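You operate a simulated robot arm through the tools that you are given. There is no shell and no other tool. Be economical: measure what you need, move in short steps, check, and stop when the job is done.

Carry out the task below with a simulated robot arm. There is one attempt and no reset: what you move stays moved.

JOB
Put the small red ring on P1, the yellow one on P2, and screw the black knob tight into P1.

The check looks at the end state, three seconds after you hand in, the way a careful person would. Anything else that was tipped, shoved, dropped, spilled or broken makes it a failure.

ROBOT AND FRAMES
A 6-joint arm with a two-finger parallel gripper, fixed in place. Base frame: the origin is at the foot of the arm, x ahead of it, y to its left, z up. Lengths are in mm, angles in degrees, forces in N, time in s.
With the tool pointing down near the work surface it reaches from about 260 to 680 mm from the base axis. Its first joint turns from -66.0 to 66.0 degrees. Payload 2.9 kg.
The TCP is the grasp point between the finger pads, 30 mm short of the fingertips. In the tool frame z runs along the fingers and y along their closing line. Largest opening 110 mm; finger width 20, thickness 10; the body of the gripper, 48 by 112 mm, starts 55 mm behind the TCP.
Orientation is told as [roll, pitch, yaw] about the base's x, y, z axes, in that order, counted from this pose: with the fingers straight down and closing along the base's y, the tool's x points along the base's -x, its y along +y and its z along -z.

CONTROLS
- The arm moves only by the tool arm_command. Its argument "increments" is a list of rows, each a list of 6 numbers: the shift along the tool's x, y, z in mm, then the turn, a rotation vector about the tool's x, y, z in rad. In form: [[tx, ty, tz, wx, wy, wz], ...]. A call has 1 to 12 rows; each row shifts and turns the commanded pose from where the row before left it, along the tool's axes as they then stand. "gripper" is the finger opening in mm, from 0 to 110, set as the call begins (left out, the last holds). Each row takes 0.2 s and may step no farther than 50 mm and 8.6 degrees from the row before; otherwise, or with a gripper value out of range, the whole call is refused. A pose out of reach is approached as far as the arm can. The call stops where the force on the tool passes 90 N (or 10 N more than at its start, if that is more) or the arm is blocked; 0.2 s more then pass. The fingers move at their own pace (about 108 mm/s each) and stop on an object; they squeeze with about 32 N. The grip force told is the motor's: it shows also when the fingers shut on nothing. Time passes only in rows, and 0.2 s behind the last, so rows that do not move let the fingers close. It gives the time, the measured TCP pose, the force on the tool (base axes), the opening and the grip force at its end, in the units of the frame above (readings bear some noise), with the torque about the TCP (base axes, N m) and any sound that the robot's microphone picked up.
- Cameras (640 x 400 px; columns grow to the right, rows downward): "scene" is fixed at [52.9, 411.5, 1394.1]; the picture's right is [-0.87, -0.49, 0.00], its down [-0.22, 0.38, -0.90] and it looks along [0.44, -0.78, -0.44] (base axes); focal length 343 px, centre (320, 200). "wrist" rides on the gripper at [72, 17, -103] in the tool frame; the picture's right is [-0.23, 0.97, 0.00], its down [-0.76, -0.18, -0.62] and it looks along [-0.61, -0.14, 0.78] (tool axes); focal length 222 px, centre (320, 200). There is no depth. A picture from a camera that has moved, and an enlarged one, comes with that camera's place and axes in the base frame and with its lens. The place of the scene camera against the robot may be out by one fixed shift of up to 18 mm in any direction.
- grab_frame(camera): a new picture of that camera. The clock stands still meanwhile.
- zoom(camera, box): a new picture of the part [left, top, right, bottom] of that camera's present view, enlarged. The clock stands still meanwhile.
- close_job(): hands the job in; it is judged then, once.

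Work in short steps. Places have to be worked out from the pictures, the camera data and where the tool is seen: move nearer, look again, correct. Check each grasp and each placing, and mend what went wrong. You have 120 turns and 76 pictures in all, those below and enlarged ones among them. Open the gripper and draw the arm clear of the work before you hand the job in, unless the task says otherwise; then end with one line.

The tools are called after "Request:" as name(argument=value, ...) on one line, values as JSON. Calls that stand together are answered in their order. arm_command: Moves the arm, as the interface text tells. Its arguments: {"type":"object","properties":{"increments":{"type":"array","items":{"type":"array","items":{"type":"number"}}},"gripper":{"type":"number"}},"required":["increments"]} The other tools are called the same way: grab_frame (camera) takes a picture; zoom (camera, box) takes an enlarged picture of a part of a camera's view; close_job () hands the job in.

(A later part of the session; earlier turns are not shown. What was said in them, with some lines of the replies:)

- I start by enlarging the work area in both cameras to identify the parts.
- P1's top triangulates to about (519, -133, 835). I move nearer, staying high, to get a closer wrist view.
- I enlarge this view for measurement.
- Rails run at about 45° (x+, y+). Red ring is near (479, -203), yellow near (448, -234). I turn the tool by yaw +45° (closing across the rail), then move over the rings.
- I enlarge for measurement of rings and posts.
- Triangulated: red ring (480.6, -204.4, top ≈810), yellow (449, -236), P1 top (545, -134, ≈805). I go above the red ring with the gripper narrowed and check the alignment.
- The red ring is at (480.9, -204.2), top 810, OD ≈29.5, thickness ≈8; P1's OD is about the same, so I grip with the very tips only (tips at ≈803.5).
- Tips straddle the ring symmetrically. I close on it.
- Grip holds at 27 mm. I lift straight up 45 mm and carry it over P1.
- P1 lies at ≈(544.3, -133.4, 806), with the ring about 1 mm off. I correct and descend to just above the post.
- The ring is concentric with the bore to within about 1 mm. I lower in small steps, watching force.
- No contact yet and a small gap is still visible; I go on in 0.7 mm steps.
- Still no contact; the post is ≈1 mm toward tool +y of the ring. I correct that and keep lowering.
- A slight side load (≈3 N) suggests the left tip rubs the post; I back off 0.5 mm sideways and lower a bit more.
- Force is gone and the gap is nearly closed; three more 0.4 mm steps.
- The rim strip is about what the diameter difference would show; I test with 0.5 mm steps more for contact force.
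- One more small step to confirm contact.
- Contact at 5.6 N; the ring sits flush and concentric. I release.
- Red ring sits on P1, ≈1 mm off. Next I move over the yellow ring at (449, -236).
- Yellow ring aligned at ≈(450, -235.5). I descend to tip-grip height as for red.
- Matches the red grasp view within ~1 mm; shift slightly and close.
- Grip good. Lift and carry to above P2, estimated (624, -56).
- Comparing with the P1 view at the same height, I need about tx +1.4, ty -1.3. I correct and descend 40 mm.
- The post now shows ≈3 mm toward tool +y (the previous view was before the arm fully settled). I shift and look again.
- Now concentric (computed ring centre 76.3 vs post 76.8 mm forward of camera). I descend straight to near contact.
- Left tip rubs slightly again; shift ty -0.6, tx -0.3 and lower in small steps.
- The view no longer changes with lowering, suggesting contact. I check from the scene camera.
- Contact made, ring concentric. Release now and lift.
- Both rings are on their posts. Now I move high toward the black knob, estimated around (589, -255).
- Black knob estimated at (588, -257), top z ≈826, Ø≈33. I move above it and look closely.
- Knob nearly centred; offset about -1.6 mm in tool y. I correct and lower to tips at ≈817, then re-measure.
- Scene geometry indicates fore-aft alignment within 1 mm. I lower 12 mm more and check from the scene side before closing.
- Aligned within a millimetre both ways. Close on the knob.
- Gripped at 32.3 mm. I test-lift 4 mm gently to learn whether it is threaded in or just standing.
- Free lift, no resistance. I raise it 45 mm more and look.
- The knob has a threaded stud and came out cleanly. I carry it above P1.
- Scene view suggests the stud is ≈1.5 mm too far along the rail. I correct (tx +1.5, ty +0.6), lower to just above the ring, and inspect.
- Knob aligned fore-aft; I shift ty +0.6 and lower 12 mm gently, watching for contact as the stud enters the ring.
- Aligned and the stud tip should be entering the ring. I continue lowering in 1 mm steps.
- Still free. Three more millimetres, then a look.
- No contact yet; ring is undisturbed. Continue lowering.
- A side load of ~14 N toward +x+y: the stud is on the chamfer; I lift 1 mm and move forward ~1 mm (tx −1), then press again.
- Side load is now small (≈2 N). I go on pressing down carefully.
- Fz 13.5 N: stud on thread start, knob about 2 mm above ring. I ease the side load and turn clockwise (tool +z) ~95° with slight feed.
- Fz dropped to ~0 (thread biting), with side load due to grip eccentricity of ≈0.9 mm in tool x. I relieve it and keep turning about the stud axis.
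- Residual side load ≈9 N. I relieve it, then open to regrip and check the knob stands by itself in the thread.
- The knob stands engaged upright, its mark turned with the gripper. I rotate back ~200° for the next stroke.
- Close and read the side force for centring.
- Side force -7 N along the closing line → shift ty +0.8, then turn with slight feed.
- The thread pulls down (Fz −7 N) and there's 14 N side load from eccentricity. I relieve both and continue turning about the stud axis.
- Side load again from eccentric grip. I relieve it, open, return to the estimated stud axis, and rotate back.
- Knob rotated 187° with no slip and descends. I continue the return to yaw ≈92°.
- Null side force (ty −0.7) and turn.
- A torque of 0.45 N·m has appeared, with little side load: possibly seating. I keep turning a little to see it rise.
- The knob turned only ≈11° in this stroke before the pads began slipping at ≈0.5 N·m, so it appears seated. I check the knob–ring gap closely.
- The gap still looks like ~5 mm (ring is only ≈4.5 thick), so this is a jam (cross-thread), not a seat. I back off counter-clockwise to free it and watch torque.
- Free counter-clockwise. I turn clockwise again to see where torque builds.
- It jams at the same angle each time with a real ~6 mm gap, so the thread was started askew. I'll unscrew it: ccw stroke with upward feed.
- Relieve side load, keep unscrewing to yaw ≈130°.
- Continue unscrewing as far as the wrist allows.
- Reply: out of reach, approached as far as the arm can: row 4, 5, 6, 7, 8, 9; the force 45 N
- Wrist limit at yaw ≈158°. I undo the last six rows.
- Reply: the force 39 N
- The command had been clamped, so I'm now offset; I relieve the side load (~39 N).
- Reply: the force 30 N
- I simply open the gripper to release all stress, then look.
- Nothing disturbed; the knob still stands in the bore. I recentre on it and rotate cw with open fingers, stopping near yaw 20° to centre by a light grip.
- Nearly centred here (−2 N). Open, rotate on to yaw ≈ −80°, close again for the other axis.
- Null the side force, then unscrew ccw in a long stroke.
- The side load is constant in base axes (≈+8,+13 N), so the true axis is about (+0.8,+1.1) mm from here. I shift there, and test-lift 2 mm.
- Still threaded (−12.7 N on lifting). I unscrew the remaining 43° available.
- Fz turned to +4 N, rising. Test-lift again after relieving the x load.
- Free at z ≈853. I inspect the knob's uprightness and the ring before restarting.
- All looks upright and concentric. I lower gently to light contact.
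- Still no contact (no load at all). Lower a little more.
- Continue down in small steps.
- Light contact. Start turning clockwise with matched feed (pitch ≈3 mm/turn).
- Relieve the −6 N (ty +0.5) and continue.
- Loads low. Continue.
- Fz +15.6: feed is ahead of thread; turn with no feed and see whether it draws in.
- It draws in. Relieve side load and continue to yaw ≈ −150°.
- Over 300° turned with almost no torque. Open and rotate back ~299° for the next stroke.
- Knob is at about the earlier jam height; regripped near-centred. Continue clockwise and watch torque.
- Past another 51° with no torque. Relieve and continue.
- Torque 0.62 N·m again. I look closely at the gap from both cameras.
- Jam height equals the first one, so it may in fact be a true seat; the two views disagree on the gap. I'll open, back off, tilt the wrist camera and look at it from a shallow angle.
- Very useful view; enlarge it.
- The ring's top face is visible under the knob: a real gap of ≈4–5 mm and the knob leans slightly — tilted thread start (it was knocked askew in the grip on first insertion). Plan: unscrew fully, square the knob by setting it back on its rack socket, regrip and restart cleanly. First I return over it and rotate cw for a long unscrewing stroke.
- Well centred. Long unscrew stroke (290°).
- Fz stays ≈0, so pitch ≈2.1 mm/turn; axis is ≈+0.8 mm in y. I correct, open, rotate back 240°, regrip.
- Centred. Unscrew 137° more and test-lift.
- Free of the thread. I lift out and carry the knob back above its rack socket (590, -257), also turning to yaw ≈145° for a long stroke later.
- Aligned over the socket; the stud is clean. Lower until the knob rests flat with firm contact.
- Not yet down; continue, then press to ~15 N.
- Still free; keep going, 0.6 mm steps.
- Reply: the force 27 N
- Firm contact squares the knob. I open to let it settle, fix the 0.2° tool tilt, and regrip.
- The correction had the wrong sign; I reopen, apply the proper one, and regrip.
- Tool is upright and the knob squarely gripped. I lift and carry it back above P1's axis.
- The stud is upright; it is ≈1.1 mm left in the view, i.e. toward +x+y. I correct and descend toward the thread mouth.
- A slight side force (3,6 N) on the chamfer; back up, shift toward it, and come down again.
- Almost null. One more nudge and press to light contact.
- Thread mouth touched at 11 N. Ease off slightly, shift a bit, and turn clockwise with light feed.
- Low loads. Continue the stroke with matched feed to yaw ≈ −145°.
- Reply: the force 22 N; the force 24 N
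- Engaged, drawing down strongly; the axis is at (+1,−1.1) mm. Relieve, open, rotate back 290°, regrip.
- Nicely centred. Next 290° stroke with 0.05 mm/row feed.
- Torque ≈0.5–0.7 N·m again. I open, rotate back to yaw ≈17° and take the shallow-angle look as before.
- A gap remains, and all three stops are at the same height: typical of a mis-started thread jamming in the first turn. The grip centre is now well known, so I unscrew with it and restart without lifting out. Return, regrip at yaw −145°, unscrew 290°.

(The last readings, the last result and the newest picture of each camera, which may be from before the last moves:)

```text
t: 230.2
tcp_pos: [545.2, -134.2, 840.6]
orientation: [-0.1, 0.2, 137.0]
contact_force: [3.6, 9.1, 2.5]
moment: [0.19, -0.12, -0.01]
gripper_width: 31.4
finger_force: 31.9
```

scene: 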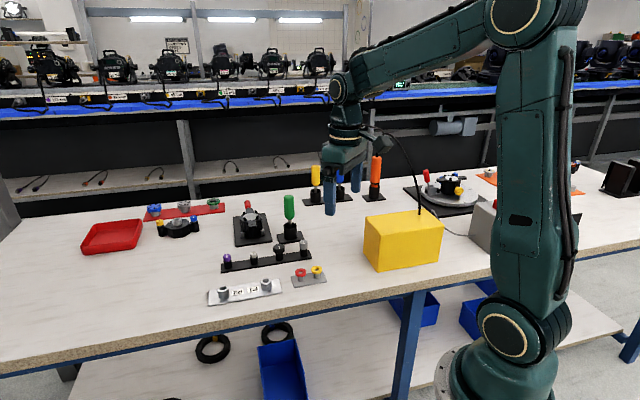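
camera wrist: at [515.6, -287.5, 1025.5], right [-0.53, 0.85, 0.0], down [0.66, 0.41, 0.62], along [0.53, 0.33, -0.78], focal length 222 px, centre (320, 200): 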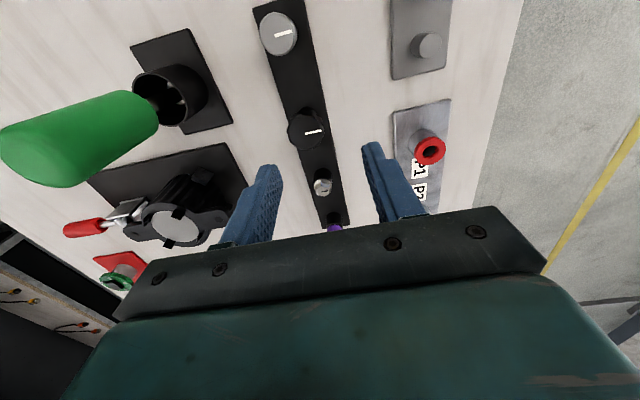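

Unscrewed 282° at low torque. Relieve, regrip at −34°, then turn ccw another 137° without feed, watching for the thread's drop-off.

Request:
arm_command(increments=[[-0.5, -0.5, 0, 0, 0, 0], [0, 0, 0, 0, 0, 0]])

Request:
arm_command(increments=[[0, 0, 0, 0, 0, 0], [0, 0, 0, 0, 0, 0], [0, 0, 0, 0, 0, 0.149], [0, 0, 0, 0, 0, 0.149], [0, 0, 0, 0, 0, 0.149], [0, 0, 0, 0, 0, 0.149], [0, 0, 0, 0, 0, 0.149], [0, 0, 0, 0, 0, 0.149], [0, 0, 0, 0, 0, 0.149], [0, 0, 0, 0, 0, 0.149], [0, 0, 0, 0, 0, 0.149], [0, 0, 0, 0, 0, 0.149]], gripper=46)

Request:
arm_command(increments=[[0, 0, 0, 0, 0, 0.149], [0, 0, 0, 0, 0, 0.149], [0, 0, 0, 0, 0, 0.149], [0, 0, 0, 0, 0, 0.149], [0, 0, 0, 0, 0, 0.149], [0, 0, 0, 0, 0, 0.149], [0, 0, 0, 0, 0, 0.149], [0, 0, 0, 0, 0, 0.149], [0, 0, 0, 0, 0, 0.149], [0, 0, 0, 0, 0, 0.149], [0, 0, 0, 0, 0, 0]])

Request:
arm_command(increments=[[0, 0, 0, 0, 0, 0], [0, 0, 0, 0, 0, 0], [0, 0, 0, 0, 0, 0]], gripper=20)

Request:
arm_command(increments=[[0, 0, -0.03, 0, 0, -0.149], [0, 0, -0.03, 0, 0, -0.149], [0, 0, -0.03, 0, 0, -0.149], [0, 0, -0.03, 0, 0, -0.149]])

Request:
arm_command(increments=[[0, 0, -0.03, 0, 0, -0.149], [0, 0, -0.03, 0, 0, -0.149], [0, 0, -0.03, 0, 0, -0.149], [0, 0, -0.03, 0, 0, -0.149]])

Request:
arm_command(increments=[[0, 0, -0.03, 0, 0, -0.149], [0, 0, -0.03, 0, 0, -0.149], [0, 0, -0.03, 0, 0, -0.149], [0, 0, -0.03, 0, 0, -0.149]])

Request:
arm_command(increments=[[0, 0, -0.03, 0, 0, -0.149], [0, 0, -0.03, 0, 0, -0.149], [0, 0, -0.03, 0, 0, -0.149], [0, 0, -0.03, 0, 0, -0.149]])

```text
t: 230.8
tcp_pos: [543.5, -135.4, 842.1]
orientation: [-0.2, 0.2, 136.7]
contact_force: [7.7, 2.9, 0.0]
moment: [0.07, -0.16, -0.01]
gripper_width: 32.1
finger_force: 32.3
```

```text
t: 233.4
tcp_pos: [543.7, -134.9, 842.0]
orientation: [0.0, -0.1, 51.3]
contact_force: [-0.3, 0.4, -0.6]
moment: [-0.04, 0.0, 0.03]
gripper_width: 45.9
finger_force: 0.2
```

```text
t: 235.8
tcp_pos: [545.6, -134.2, 842.8]
orientation: [0.1, 0.0, -33.9]
contact_force: [-0.4, -0.4, 0.1]
moment: [0.01, -0.03, 0.03]
gripper_width: 46.1
finger_force: 0.0
```

```text
t: 236.6
tcp_pos: [544.1, -135.4, 840.9]
orientation: [-0.1, 0.0, -33.9]
contact_force: [-2.4, -4.7, 0.8]
moment: [-0.07, 0.06, 0.0]
gripper_width: 31.7
finger_force: 32.2
```

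```text
t: 237.6
tcp_pos: [545.1, -134.6, 842.9]
orientation: [0.1, -0.1, 0.4]
contact_force: [-2.4, -4.8, 2.7]
moment: [-0.09, 0.07, -0.03]
gripper_width: 32.1
finger_force: 32.0
```

```text
t: 238.6
tcp_pos: [544.5, -133.5, 842.3]
orientation: [-0.1, -0.2, 34.6]
contact_force: [-6.0, -3.4, 8.7]
moment: [-0.08, 0.17, -0.05]
gripper_width: 32.0
finger_force: 32.2
```

```text
t: 239.6
tcp_pos: [545.5, -133.6, 843.4]
orientation: [-0.2, -0.1, 68.8]
contact_force: [0.4, 2.5, 3.7]
moment: [0.12, 0.03, -0.34]
gripper_width: 32.0
finger_force: 32.4
```

```text
t: 240.6
tcp_pos: [544.2, -134.9, 842.5]
orientation: [-0.2, 0.1, 102.7]
contact_force: [-4.9, 2.9, 15.2]
moment: [0.08, 0.17, -0.77]
gripper_width: 31.9
finger_force: 32.5
```

Counter-clockwise also ends in a stop (thread mouth). This is the best-aligned state: I take off the preload by one row cw, and read the side force before freeing it.

Request:
arm_command(increments=[[0, 0, -0.4, 0, 0, 0.149], [0, 0, -0.3, 0, 0, 0.1], [0, 0, 0, 0, 0, 0]])

Request:
arm_command(increments=[[0, 0, -0.5, 0, 0, 0], [0, 0, 0, 0, 0, 0]])

Request:
arm_command(increments=[[0, 0, -0.7, 0, 0, 0], [0, 0, 0, 0, 0, 0]])

```text
t: 241.4
tcp_pos: [544.2, -133.8, 842.0]
orientation: [-0.1, 0.0, 88.4]
contact_force: [-1.2, -2.9, 10.1]
moment: [-0.08, 0.03, -0.01]
gripper_width: 32.0
finger_force: 31.2
```

```text
t: 242.0
tcp_pos: [544.9, -133.6, 842.1]
orientation: [-0.1, 0.0, 88.4]
contact_force: [4.5, -7.2, 2.2]
moment: [-0.22, -0.08, 0.0]
gripper_width: 31.8
finger_force: 31.8
```

```text
t: 242.6
tcp_pos: [544.2, -134.7, 843.5]
orientation: [-0.2, 0.1, 88.3]
contact_force: [5.3, -13.4, -2.7]
moment: [-0.32, -0.11, 0.0]
gripper_width: 31.8
finger_force: 32.4
```

Still held by the thread with a side load of −13 N in y. Null it and lift a little more, then come back down to light contact.

Request:
arm_command(increments=[[1.0, -0.4, 0, 0, 0, 0], [0, 0, 0, 0, 0, 0]])

Request:
arm_command(increments=[[0, 0, -0.8, 0, 0, 0], [0, 0, 0, 0, 0, 0]])

Request:
arm_command(increments=[[0, 0, -0.8, 0, 0, 0], [0, 0, 0, 0, 0, 0]])

```text
t: 243.2
tcp_pos: [545.1, -135.0, 843.9]
orientation: [0.2, 0.0, 88.4]
contact_force: [-2.5, -7.3, 0.2]
moment: [-0.21, 0.06, 0.05]
gripper_width: 31.5
finger_force: 31.6
```

```text
t: 243.8
tcp_pos: [546.2, -134.5, 844.9]
orientation: [-0.1, -0.1, 88.6]
contact_force: [-0.8, -0.7, 0.8]
moment: [-0.01, 0.02, -0.01]
gripper_width: 31.9
finger_force: 32.2
```

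```text
t: 244.4
tcp_pos: [545.2, -135.0, 845.2]
orientation: [-0.1, 0.0, 88.6]
contact_force: [0.5, 0.6, -0.1]
moment: [0.03, -0.02, 0.0]
gripper_width: 31.6
finger_force: 32.1
```

Free and unloaded. I nudge 0.3 mm, lower to contact, and start a full clockwise stroke.

Request:
arm_command(increments=[[0.3, 0, 0.8, 0, 0, 0], [0, 0, 0.8, 0, 0, 0], [0, 0, 0.3, 0, 0, 0], [0, 0, 0, 0, 0, 0]])

Request:
arm_command(increments=[[0, 0, 0.05, 0, 0, 0.149], [0, 0, 0.05, 0, 0, 0.149], [0, 0, 0.05, 0, 0, 0.149], [0, 0, 0.05, 0, 0, 0.149], [0, 0, 0.05, 0, 0, 0.149], [0, 0, 0.05, 0, 0, 0.149], [0, 0, 0.05, 0, 0, 0.149]])

Request:
arm_command(increments=[[0, 0, 0.05, 0, 0, 0.149], [0, 0, 0.05, 0, 0, 0.149], [0, 0, 0.05, 0, 0, 0.149], [0, 0, 0.05, 0, 0, 0.149], [0, 0, 0.05, 0, 0, 0.149], [0, 0, 0.05, 0, 0, 0.149], [0, 0, 0.05, 0, 0, 0.149]])

Request:
arm_command(increments=[[0, 0, 0.05, 0, 0, 0.149], [0, 0, 0.05, 0, 0, 0.149], [0, 0, 0.05, 0, 0, 0.149], [0, 0, 0.05, 0, 0, 0.149], [0, 0, 0.05, 0, 0, 0.149], [0, 0, 0.05, 0, 0, 0.149], [0, 0, 0.05, 0, 0, 0.149]])

Request:
arm_command(increments=[[0, 0, 0.05, 0, 0, 0.149], [0, 0, 0.05, 0, 0, 0.149], [0, 0, 0.05, 0, 0, 0.149], [0, 0, 0.05, 0, 0, 0.149], [0, 0, 0.05, 0, 0, 0.149], [0, 0, 0.05, 0, 0, 0.149], [0, 0, 0, 0, 0, 0]])

```text
t: 245.4
tcp_pos: [544.0, -134.2, 843.5]
orientation: [0.0, 0.0, 88.5]
contact_force: [0.0, 2.8, -1.2]
moment: [0.1, 0.02, 0.01]
gripper_width: 31.9
finger_force: 31.9
```

```text
t: 247.0
tcp_pos: [543.8, -133.9, 842.5]
orientation: [0.1, 0.0, 28.5]
contact_force: [-15.1, 14.1, 3.8]
moment: [0.31, 0.33, 0.02]
gripper_width: 31.7
finger_force: 31.4
```

```text
t: 248.6
tcp_pos: [544.2, -133.6, 843.4]
orientation: [0.0, 0.2, -31.1]
contact_force: [-12.9, 21.8, -2.0]
moment: [0.48, 0.28, 0.01]
gripper_width: 32.0
finger_force: 31.7
```

```text
t: 250.2
tcp_pos: [544.1, -135.0, 840.7]
orientation: [-0.1, 0.1, -91.0]
contact_force: [-12.4, 16.9, -5.8]
moment: [0.37, 0.28, 0.05]
gripper_width: 31.7
finger_force: 31.7
```

```text
t: 251.8
tcp_pos: [545.0, -135.4, 840.9]
orientation: [0.0, 0.0, -142.3]
contact_force: [-12.5, 11.7, -0.9]
moment: [0.18, 0.3, -0.04]
gripper_width: 31.9
finger_force: 32.0
```

Engaged and drawing in; axis lies at (−1.2,+1.2) mm. Relieve, open, return, regrip, and run the next stroke.

Request:
arm_command(increments=[[-0.2, -1.6, 0, 0, 0, 0], [0, 0, 0, 0, 0, 0]])

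Request:
arm_command(increments=[[0, 0, 0, 0, 0, 0], [0, 0, 0, 0, 0, -0.149], [0, 0, 0, 0, 0, -0.149], [0, 0, 0, 0, 0, -0.149], [0, 0, 0, 0, 0, -0.149], [0, 0, 0, 0, 0, -0.149], [0, 0, 0, 0, 0, -0.149], [0, 0, 0, 0, 0, -0.149], [0, 0, 0, 0, 0, -0.149], [0, 0, 0, 0, 0, -0.149], [0, 0, 0, 0, 0, -0.149], [0, 0, 0, 0, 0, -0.149]], gripper=46)

Request:
arm_command(increments=[[0, 0, 0, 0, 0, -0.149], [0, 0, 0, 0, 0, -0.149], [0, 0, 0, 0, 0, -0.149], [0, 0, 0, 0, 0, -0.149], [0, 0, 0, 0, 0, -0.149], [0, 0, 0, 0, 0, -0.149], [0, 0, 0, 0, 0, -0.149], [0, 0, 0, 0, 0, -0.149], [0, 0, 0, 0, 0, -0.149], [0, 0, 0, 0, 0, -0.149], [0, 0, 0, 0, 0, -0.149], [0, 0, 0, 0, 0, -0.149]])

Request:
arm_command(increments=[[0, 0, 0, 0, 0, -0.149], [0, 0, 0, 0, 0, -0.149], [0, 0, 0, 0, 0, -0.149], [0, 0, 0, 0, 0, -0.149], [0, 0, 0, 0, 0, -0.149], [0, 0, 0, 0, 0, -0.149], [0, 0, 0, 0, 0, -0.149], [0, 0, 0, 0, 0, -0.149], [0, 0, 0, 0, 0, -0.149], [0, 0, 0, 0, 0, -0.149], [0, 0, 0, 0, 0, 0]])

Request:
arm_command(increments=[[0, 0, 0, 0, 0, 0], [0, 0, 0, 0, 0, 0], [0, 0, 0, 0, 0, 0]], gripper=20)

Request:
arm_command(increments=[[0, 0, 0.05, 0, 0, 0.149], [0, 0, 0.05, 0, 0, 0.149], [0, 0, 0.05, 0, 0, 0.149], [0, 0, 0.05, 0, 0, 0.149], [0, 0, 0.05, 0, 0, 0.149], [0, 0, 0.05, 0, 0, 0.149], [0, 0, 0.05, 0, 0, 0.149]])

Request:
arm_command(increments=[[0, 0, 0.05, 0, 0, 0.149], [0, 0, 0.05, 0, 0, 0.149], [0, 0, 0.05, 0, 0, 0.149], [0, 0, 0.05, 0, 0, 0.149], [0, 0, 0.05, 0, 0, 0.149], [0, 0, 0.05, 0, 0, 0.149], [0, 0, 0.05, 0, 0, 0.149]])

```text
t: 252.4
tcp_pos: [544.9, -134.4, 840.1]
orientation: [0.2, 0.1, -142.3]
contact_force: [-7.5, -1.6, 0.2]
moment: [-0.08, 0.2, -0.03]
gripper_width: 31.7
finger_force: 32.0
```

```text
t: 255.0
tcp_pos: [544.1, -133.9, 840.6]
orientation: [0.1, 0.0, -48.0]
contact_force: [0.6, 0.6, -0.5]
moment: [-0.03, 0.01, 0.02]
gripper_width: 46.1
finger_force: 0.1
```

```text
t: 257.6
tcp_pos: [543.8, -134.2, 841.0]
orientation: [0.0, 0.0, 54.4]
contact_force: [0.3, 0.3, 0.3]
moment: [0.0, -0.02, 0.0]
gripper_width: 45.9
finger_force: 0.1
```

```text
t: 260.0
tcp_pos: [544.6, -135.0, 840.0]
orientation: [-0.1, 0.0, 139.9]
contact_force: [-0.1, 0.7, 0.4]
moment: [0.01, 0.02, 0.07]
gripper_width: 46.3
finger_force: 0.1
```

```text
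t: 260.8
tcp_pos: [545.7, -134.3, 841.7]
orientation: [-0.1, 0.0, 139.8]
contact_force: [4.2, 5.7, -0.1]
moment: [0.08, -0.1, 0.0]
gripper_width: 31.9
finger_force: 32.0
```

```text
t: 262.4
tcp_pos: [543.1, -134.5, 840.9]
orientation: [-0.2, 0.0, 79.7]
contact_force: [14.9, -3.5, -7.1]
moment: [-0.09, -0.26, 0.04]
gripper_width: 31.7
finger_force: 31.6
```

```text
t: 264.0
tcp_pos: [544.4, -133.4, 840.9]
orientation: [0.0, 0.0, 20.0]
contact_force: [17.3, -2.5, -10.4]
moment: [0.0, -0.33, 0.03]
gripper_width: 31.8
finger_force: 31.5
```

No jam this time through the previous stop region. Relieve and finish the stroke, then return and regrip.

Request:
arm_command(increments=[[-1.3, -0.4, 0.5, 0, 0, 0], [0, 0, 0.06, 0, 0, 0.149], [0, 0, 0.06, 0, 0, 0.149], [0, 0, 0.06, 0, 0, 0.149], [0, 0, 0.06, 0, 0, 0.149], [0, 0, 0.06, 0, 0, 0.149], [0, 0, 0.06, 0, 0, 0.149], [0, 0, 0.06, 0, 0, 0.149], [0, 0, 0.06, 0, 0, 0.149], [0, 0, 0.06, 0, 0, 0.149]])

Request:
arm_command(increments=[[0, 0, 0.06, 0, 0, 0.149], [0, 0, 0.06, 0, 0, 0.149], [0, 0, 0.06, 0, 0, 0.149], [0, 0, 0.06, 0, 0, 0.149], [0, 0, 0.06, 0, 0, 0.149], [0, 0, 0.06, 0, 0, 0.149], [0, 0, 0.06, 0, 0, 0.149], [0, 0, 0.06, 0, 0, 0.149], [0, 0, 0.06, 0, 0, 0.149], [0, 0, 0.06, 0, 0, 0.149], [0, 0, 0, 0, 0, 0]])

Request:
arm_command(increments=[[0, 0, 0, 0, 0, 0], [0, 0, 0, 0, 0, 0], [0, 0, 0, 0, 0, -0.149], [0, 0, 0, 0, 0, -0.149], [0, 0, 0, 0, 0, -0.149], [0, 0, 0, 0, 0, -0.149], [0, 0, 0, 0, 0, -0.149], [0, 0, 0, 0, 0, -0.149], [0, 0, 0, 0, 0, -0.149], [0, 0, 0, 0, 0, -0.149], [0, 0, 0, 0, 0, -0.149], [0, 0, 0, 0, 0, -0.149]], gripper=46)

Request:
arm_command(increments=[[0, 0, 0, 0, 0, -0.149], [0, 0, 0, 0, 0, -0.149], [0, 0, 0, 0, 0, -0.149], [0, 0, 0, 0, 0, -0.149], [0, 0, 0, 0, 0, -0.149], [0, 0, 0, 0, 0, -0.149], [0, 0, 0, 0, 0, -0.149], [0, 0, 0, 0, 0, -0.149], [0, 0, 0, 0, 0, -0.149], [0, 0, 0, 0, 0, -0.149], [0, 0, 0, 0, 0, -0.149], [0, 0, 0, 0, 0, -0.149]])

Request:
arm_command(increments=[[0, 0, 0, 0, 0, -0.149], [0, 0, 0, 0, 0, -0.149], [0, 0, 0, 0, 0, -0.149], [0, 0, 0, 0, 0, -0.149], [0, 0, 0, 0, 0, -0.149], [0, 0, 0, 0, 0, -0.149], [0, 0, 0, 0, 0, -0.149], [0, 0, 0, 0, 0, -0.149], [0, 0, 0, 0, 0, -0.149], [0, 0, 0, 0, 0, -0.149], [0, 0, 0, 0, 0, -0.149], [0, 0, 0, 0, 0, 0]])

Request:
arm_command(increments=[[0, 0, 0, 0, 0, 0], [0, 0, 0, 0, 0, 0], [0, 0, 0, 0, 0, 0]], gripper=20)

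```text
t: 266.2
tcp_pos: [544.7, -135.7, 839.5]
orientation: [0.0, -0.1, -57.0]
contact_force: [-4.2, -9.3, 9.4]
moment: [-0.26, 0.19, 0.65]
gripper_width: 31.9
finger_force: 31.8
```

```text
t: 268.6
tcp_pos: [544.5, -134.1, 838.7]
orientation: [0.0, 0.0, -142.2]
contact_force: [-12.0, 9.0, 28.8]
moment: [0.23, 0.31, 0.55]
gripper_width: 32.1
finger_force: 32.5
```

```text
t: 271.2
tcp_pos: [544.6, -134.8, 837.2]
orientation: [0.1, 0.0, -56.5]
contact_force: [-1.0, -0.3, 0.1]
moment: [-0.01, 0.0, 0.03]
gripper_width: 46.0
finger_force: 0.0
```

```text
t: 273.8
tcp_pos: [544.9, -135.4, 838.3]
orientation: [0.0, -0.1, 46.0]
contact_force: [0.0, -1.2, 0.3]
moment: [0.0, -0.05, 0.0]
gripper_width: 46.0
finger_force: 0.1
```

```text
t: 276.4
tcp_pos: [544.8, -135.2, 838.9]
orientation: [-0.1, 0.0, 139.8]
contact_force: [-0.6, -0.3, -0.2]
moment: [0.0, 0.0, 0.01]
gripper_width: 46.0
finger_force: 0.0
```

```text
t: 277.2
tcp_pos: [544.8, -135.4, 837.2]
orientation: [0.0, -0.1, 139.7]
contact_force: [-1.6, -3.7, 0.8]
moment: [-0.06, -0.01, -0.01]
gripper_width: 32.1
finger_force: 31.6
```

Stop torque again (0.65 N·m). With few turns left I apply one final tightening turn from this grip, with no feed, to confirm that it's at its stop.

Request:
arm_command(increments=[[0, 0, 0, 0, 0, 0.149], [0, 0, 0, 0, 0, 0.149], [0, 0, 0, 0, 0, 0.149], [0, 0, 0, 0, 0, 0.149]])

Request:
arm_command(increments=[[0, 0, 0, 0, 0, 0.149], [0, 0, 0, 0, 0, 0.149], [0, 0, 0, 0, 0, 0.149], [0, 0, 0, 0, 0, 0.149]])

Request:
arm_command(increments=[[0, 0, 0, 0, 0, 0.149], [0, 0, 0, 0, 0, 0.149], [0, 0, 0, 0, 0, 0.149], [0, 0, 0, 0, 0, 0.149], [0, 0, 0, 0, 0, 0]])

```text
t: 278.2
tcp_pos: [545.3, -134.5, 837.7]
orientation: [0.0, 0.0, 105.4]
contact_force: [-5.5, -5.3, 1.2]
moment: [-0.15, 0.08, 0.67]
gripper_width: 32.2
finger_force: 31.9
```

```text
t: 279.2
tcp_pos: [545.3, -134.0, 837.0]
orientation: [-0.1, -0.1, 71.4]
contact_force: [-5.4, 0.5, -0.8]
moment: [0.0, 0.14, 0.52]
gripper_width: 32.4
finger_force: 31.8
```

```text
t: 280.4
tcp_pos: [544.6, -133.8, 838.2]
orientation: [0.1, -0.1, 37.2]
contact_force: [-1.8, 1.5, -1.3]
moment: [0.05, 0.04, 0.28]
gripper_width: 32.1
finger_force: 32.7
```

It is firmly at its stop, the pads slipping at 0.5–0.67 N·m. I open, lift clear and retreat, then take a final look.

Request:
arm_command(increments=[[0, 0, 0, 0, 0, 0], [0, 0, 0, 0, 0, 0], [0, 0, -20, 0, 0, 0], [0, 0, -40, 0, 0, 0], [0, 0, -45, 0, 0, 0], [40, 0, -20, 0, 0, 0], [40, 0, 0, 0, 0, 0], [0, 0, 0, 0, 0, 0]], gripper=70)

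Request:
zoom(camera="scene", box=[210, 250, 290, 305])

```text
t: 282.2
tcp_pos: [480.5, -185.5, 962.1]
orientation: [0.0, -0.1, 37.3]
contact_force: [-0.1, 0.3, 0.6]
moment: [-0.02, -0.02, -0.03]
gripper_width: 70.0
finger_force: 0.0
```

```text
7.27 times, centred on (250, 278) of scene
camera zoom: at [52.9, 411.4, 1394.1], right [-0.87, -0.49, 0.0], down [-0.22, 0.38, -0.9], along [0.44, -0.78, -0.44], focal length 2492 px, centre (829, -364)
```

zoom: 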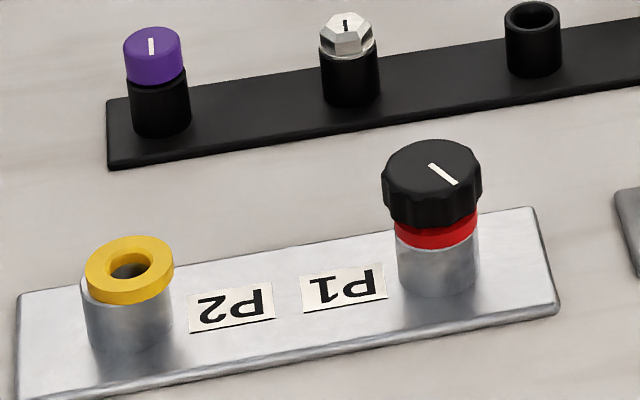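

All three parts are in place in this last view and the arm is clear of them. My turns are nearly used up, so I hand the job in now.

Request:
close_job()

```text
The job is handed in.
```

The red ring is on P1 and the yellow ring is on P2. The black knob is screwed into P1 until it would turn no further and the fingers slipped at about 0.5–0.67 N·m, but a few mm of gap still seemed to show between knob and ring, so I can't be sure it is fully seated and tight.
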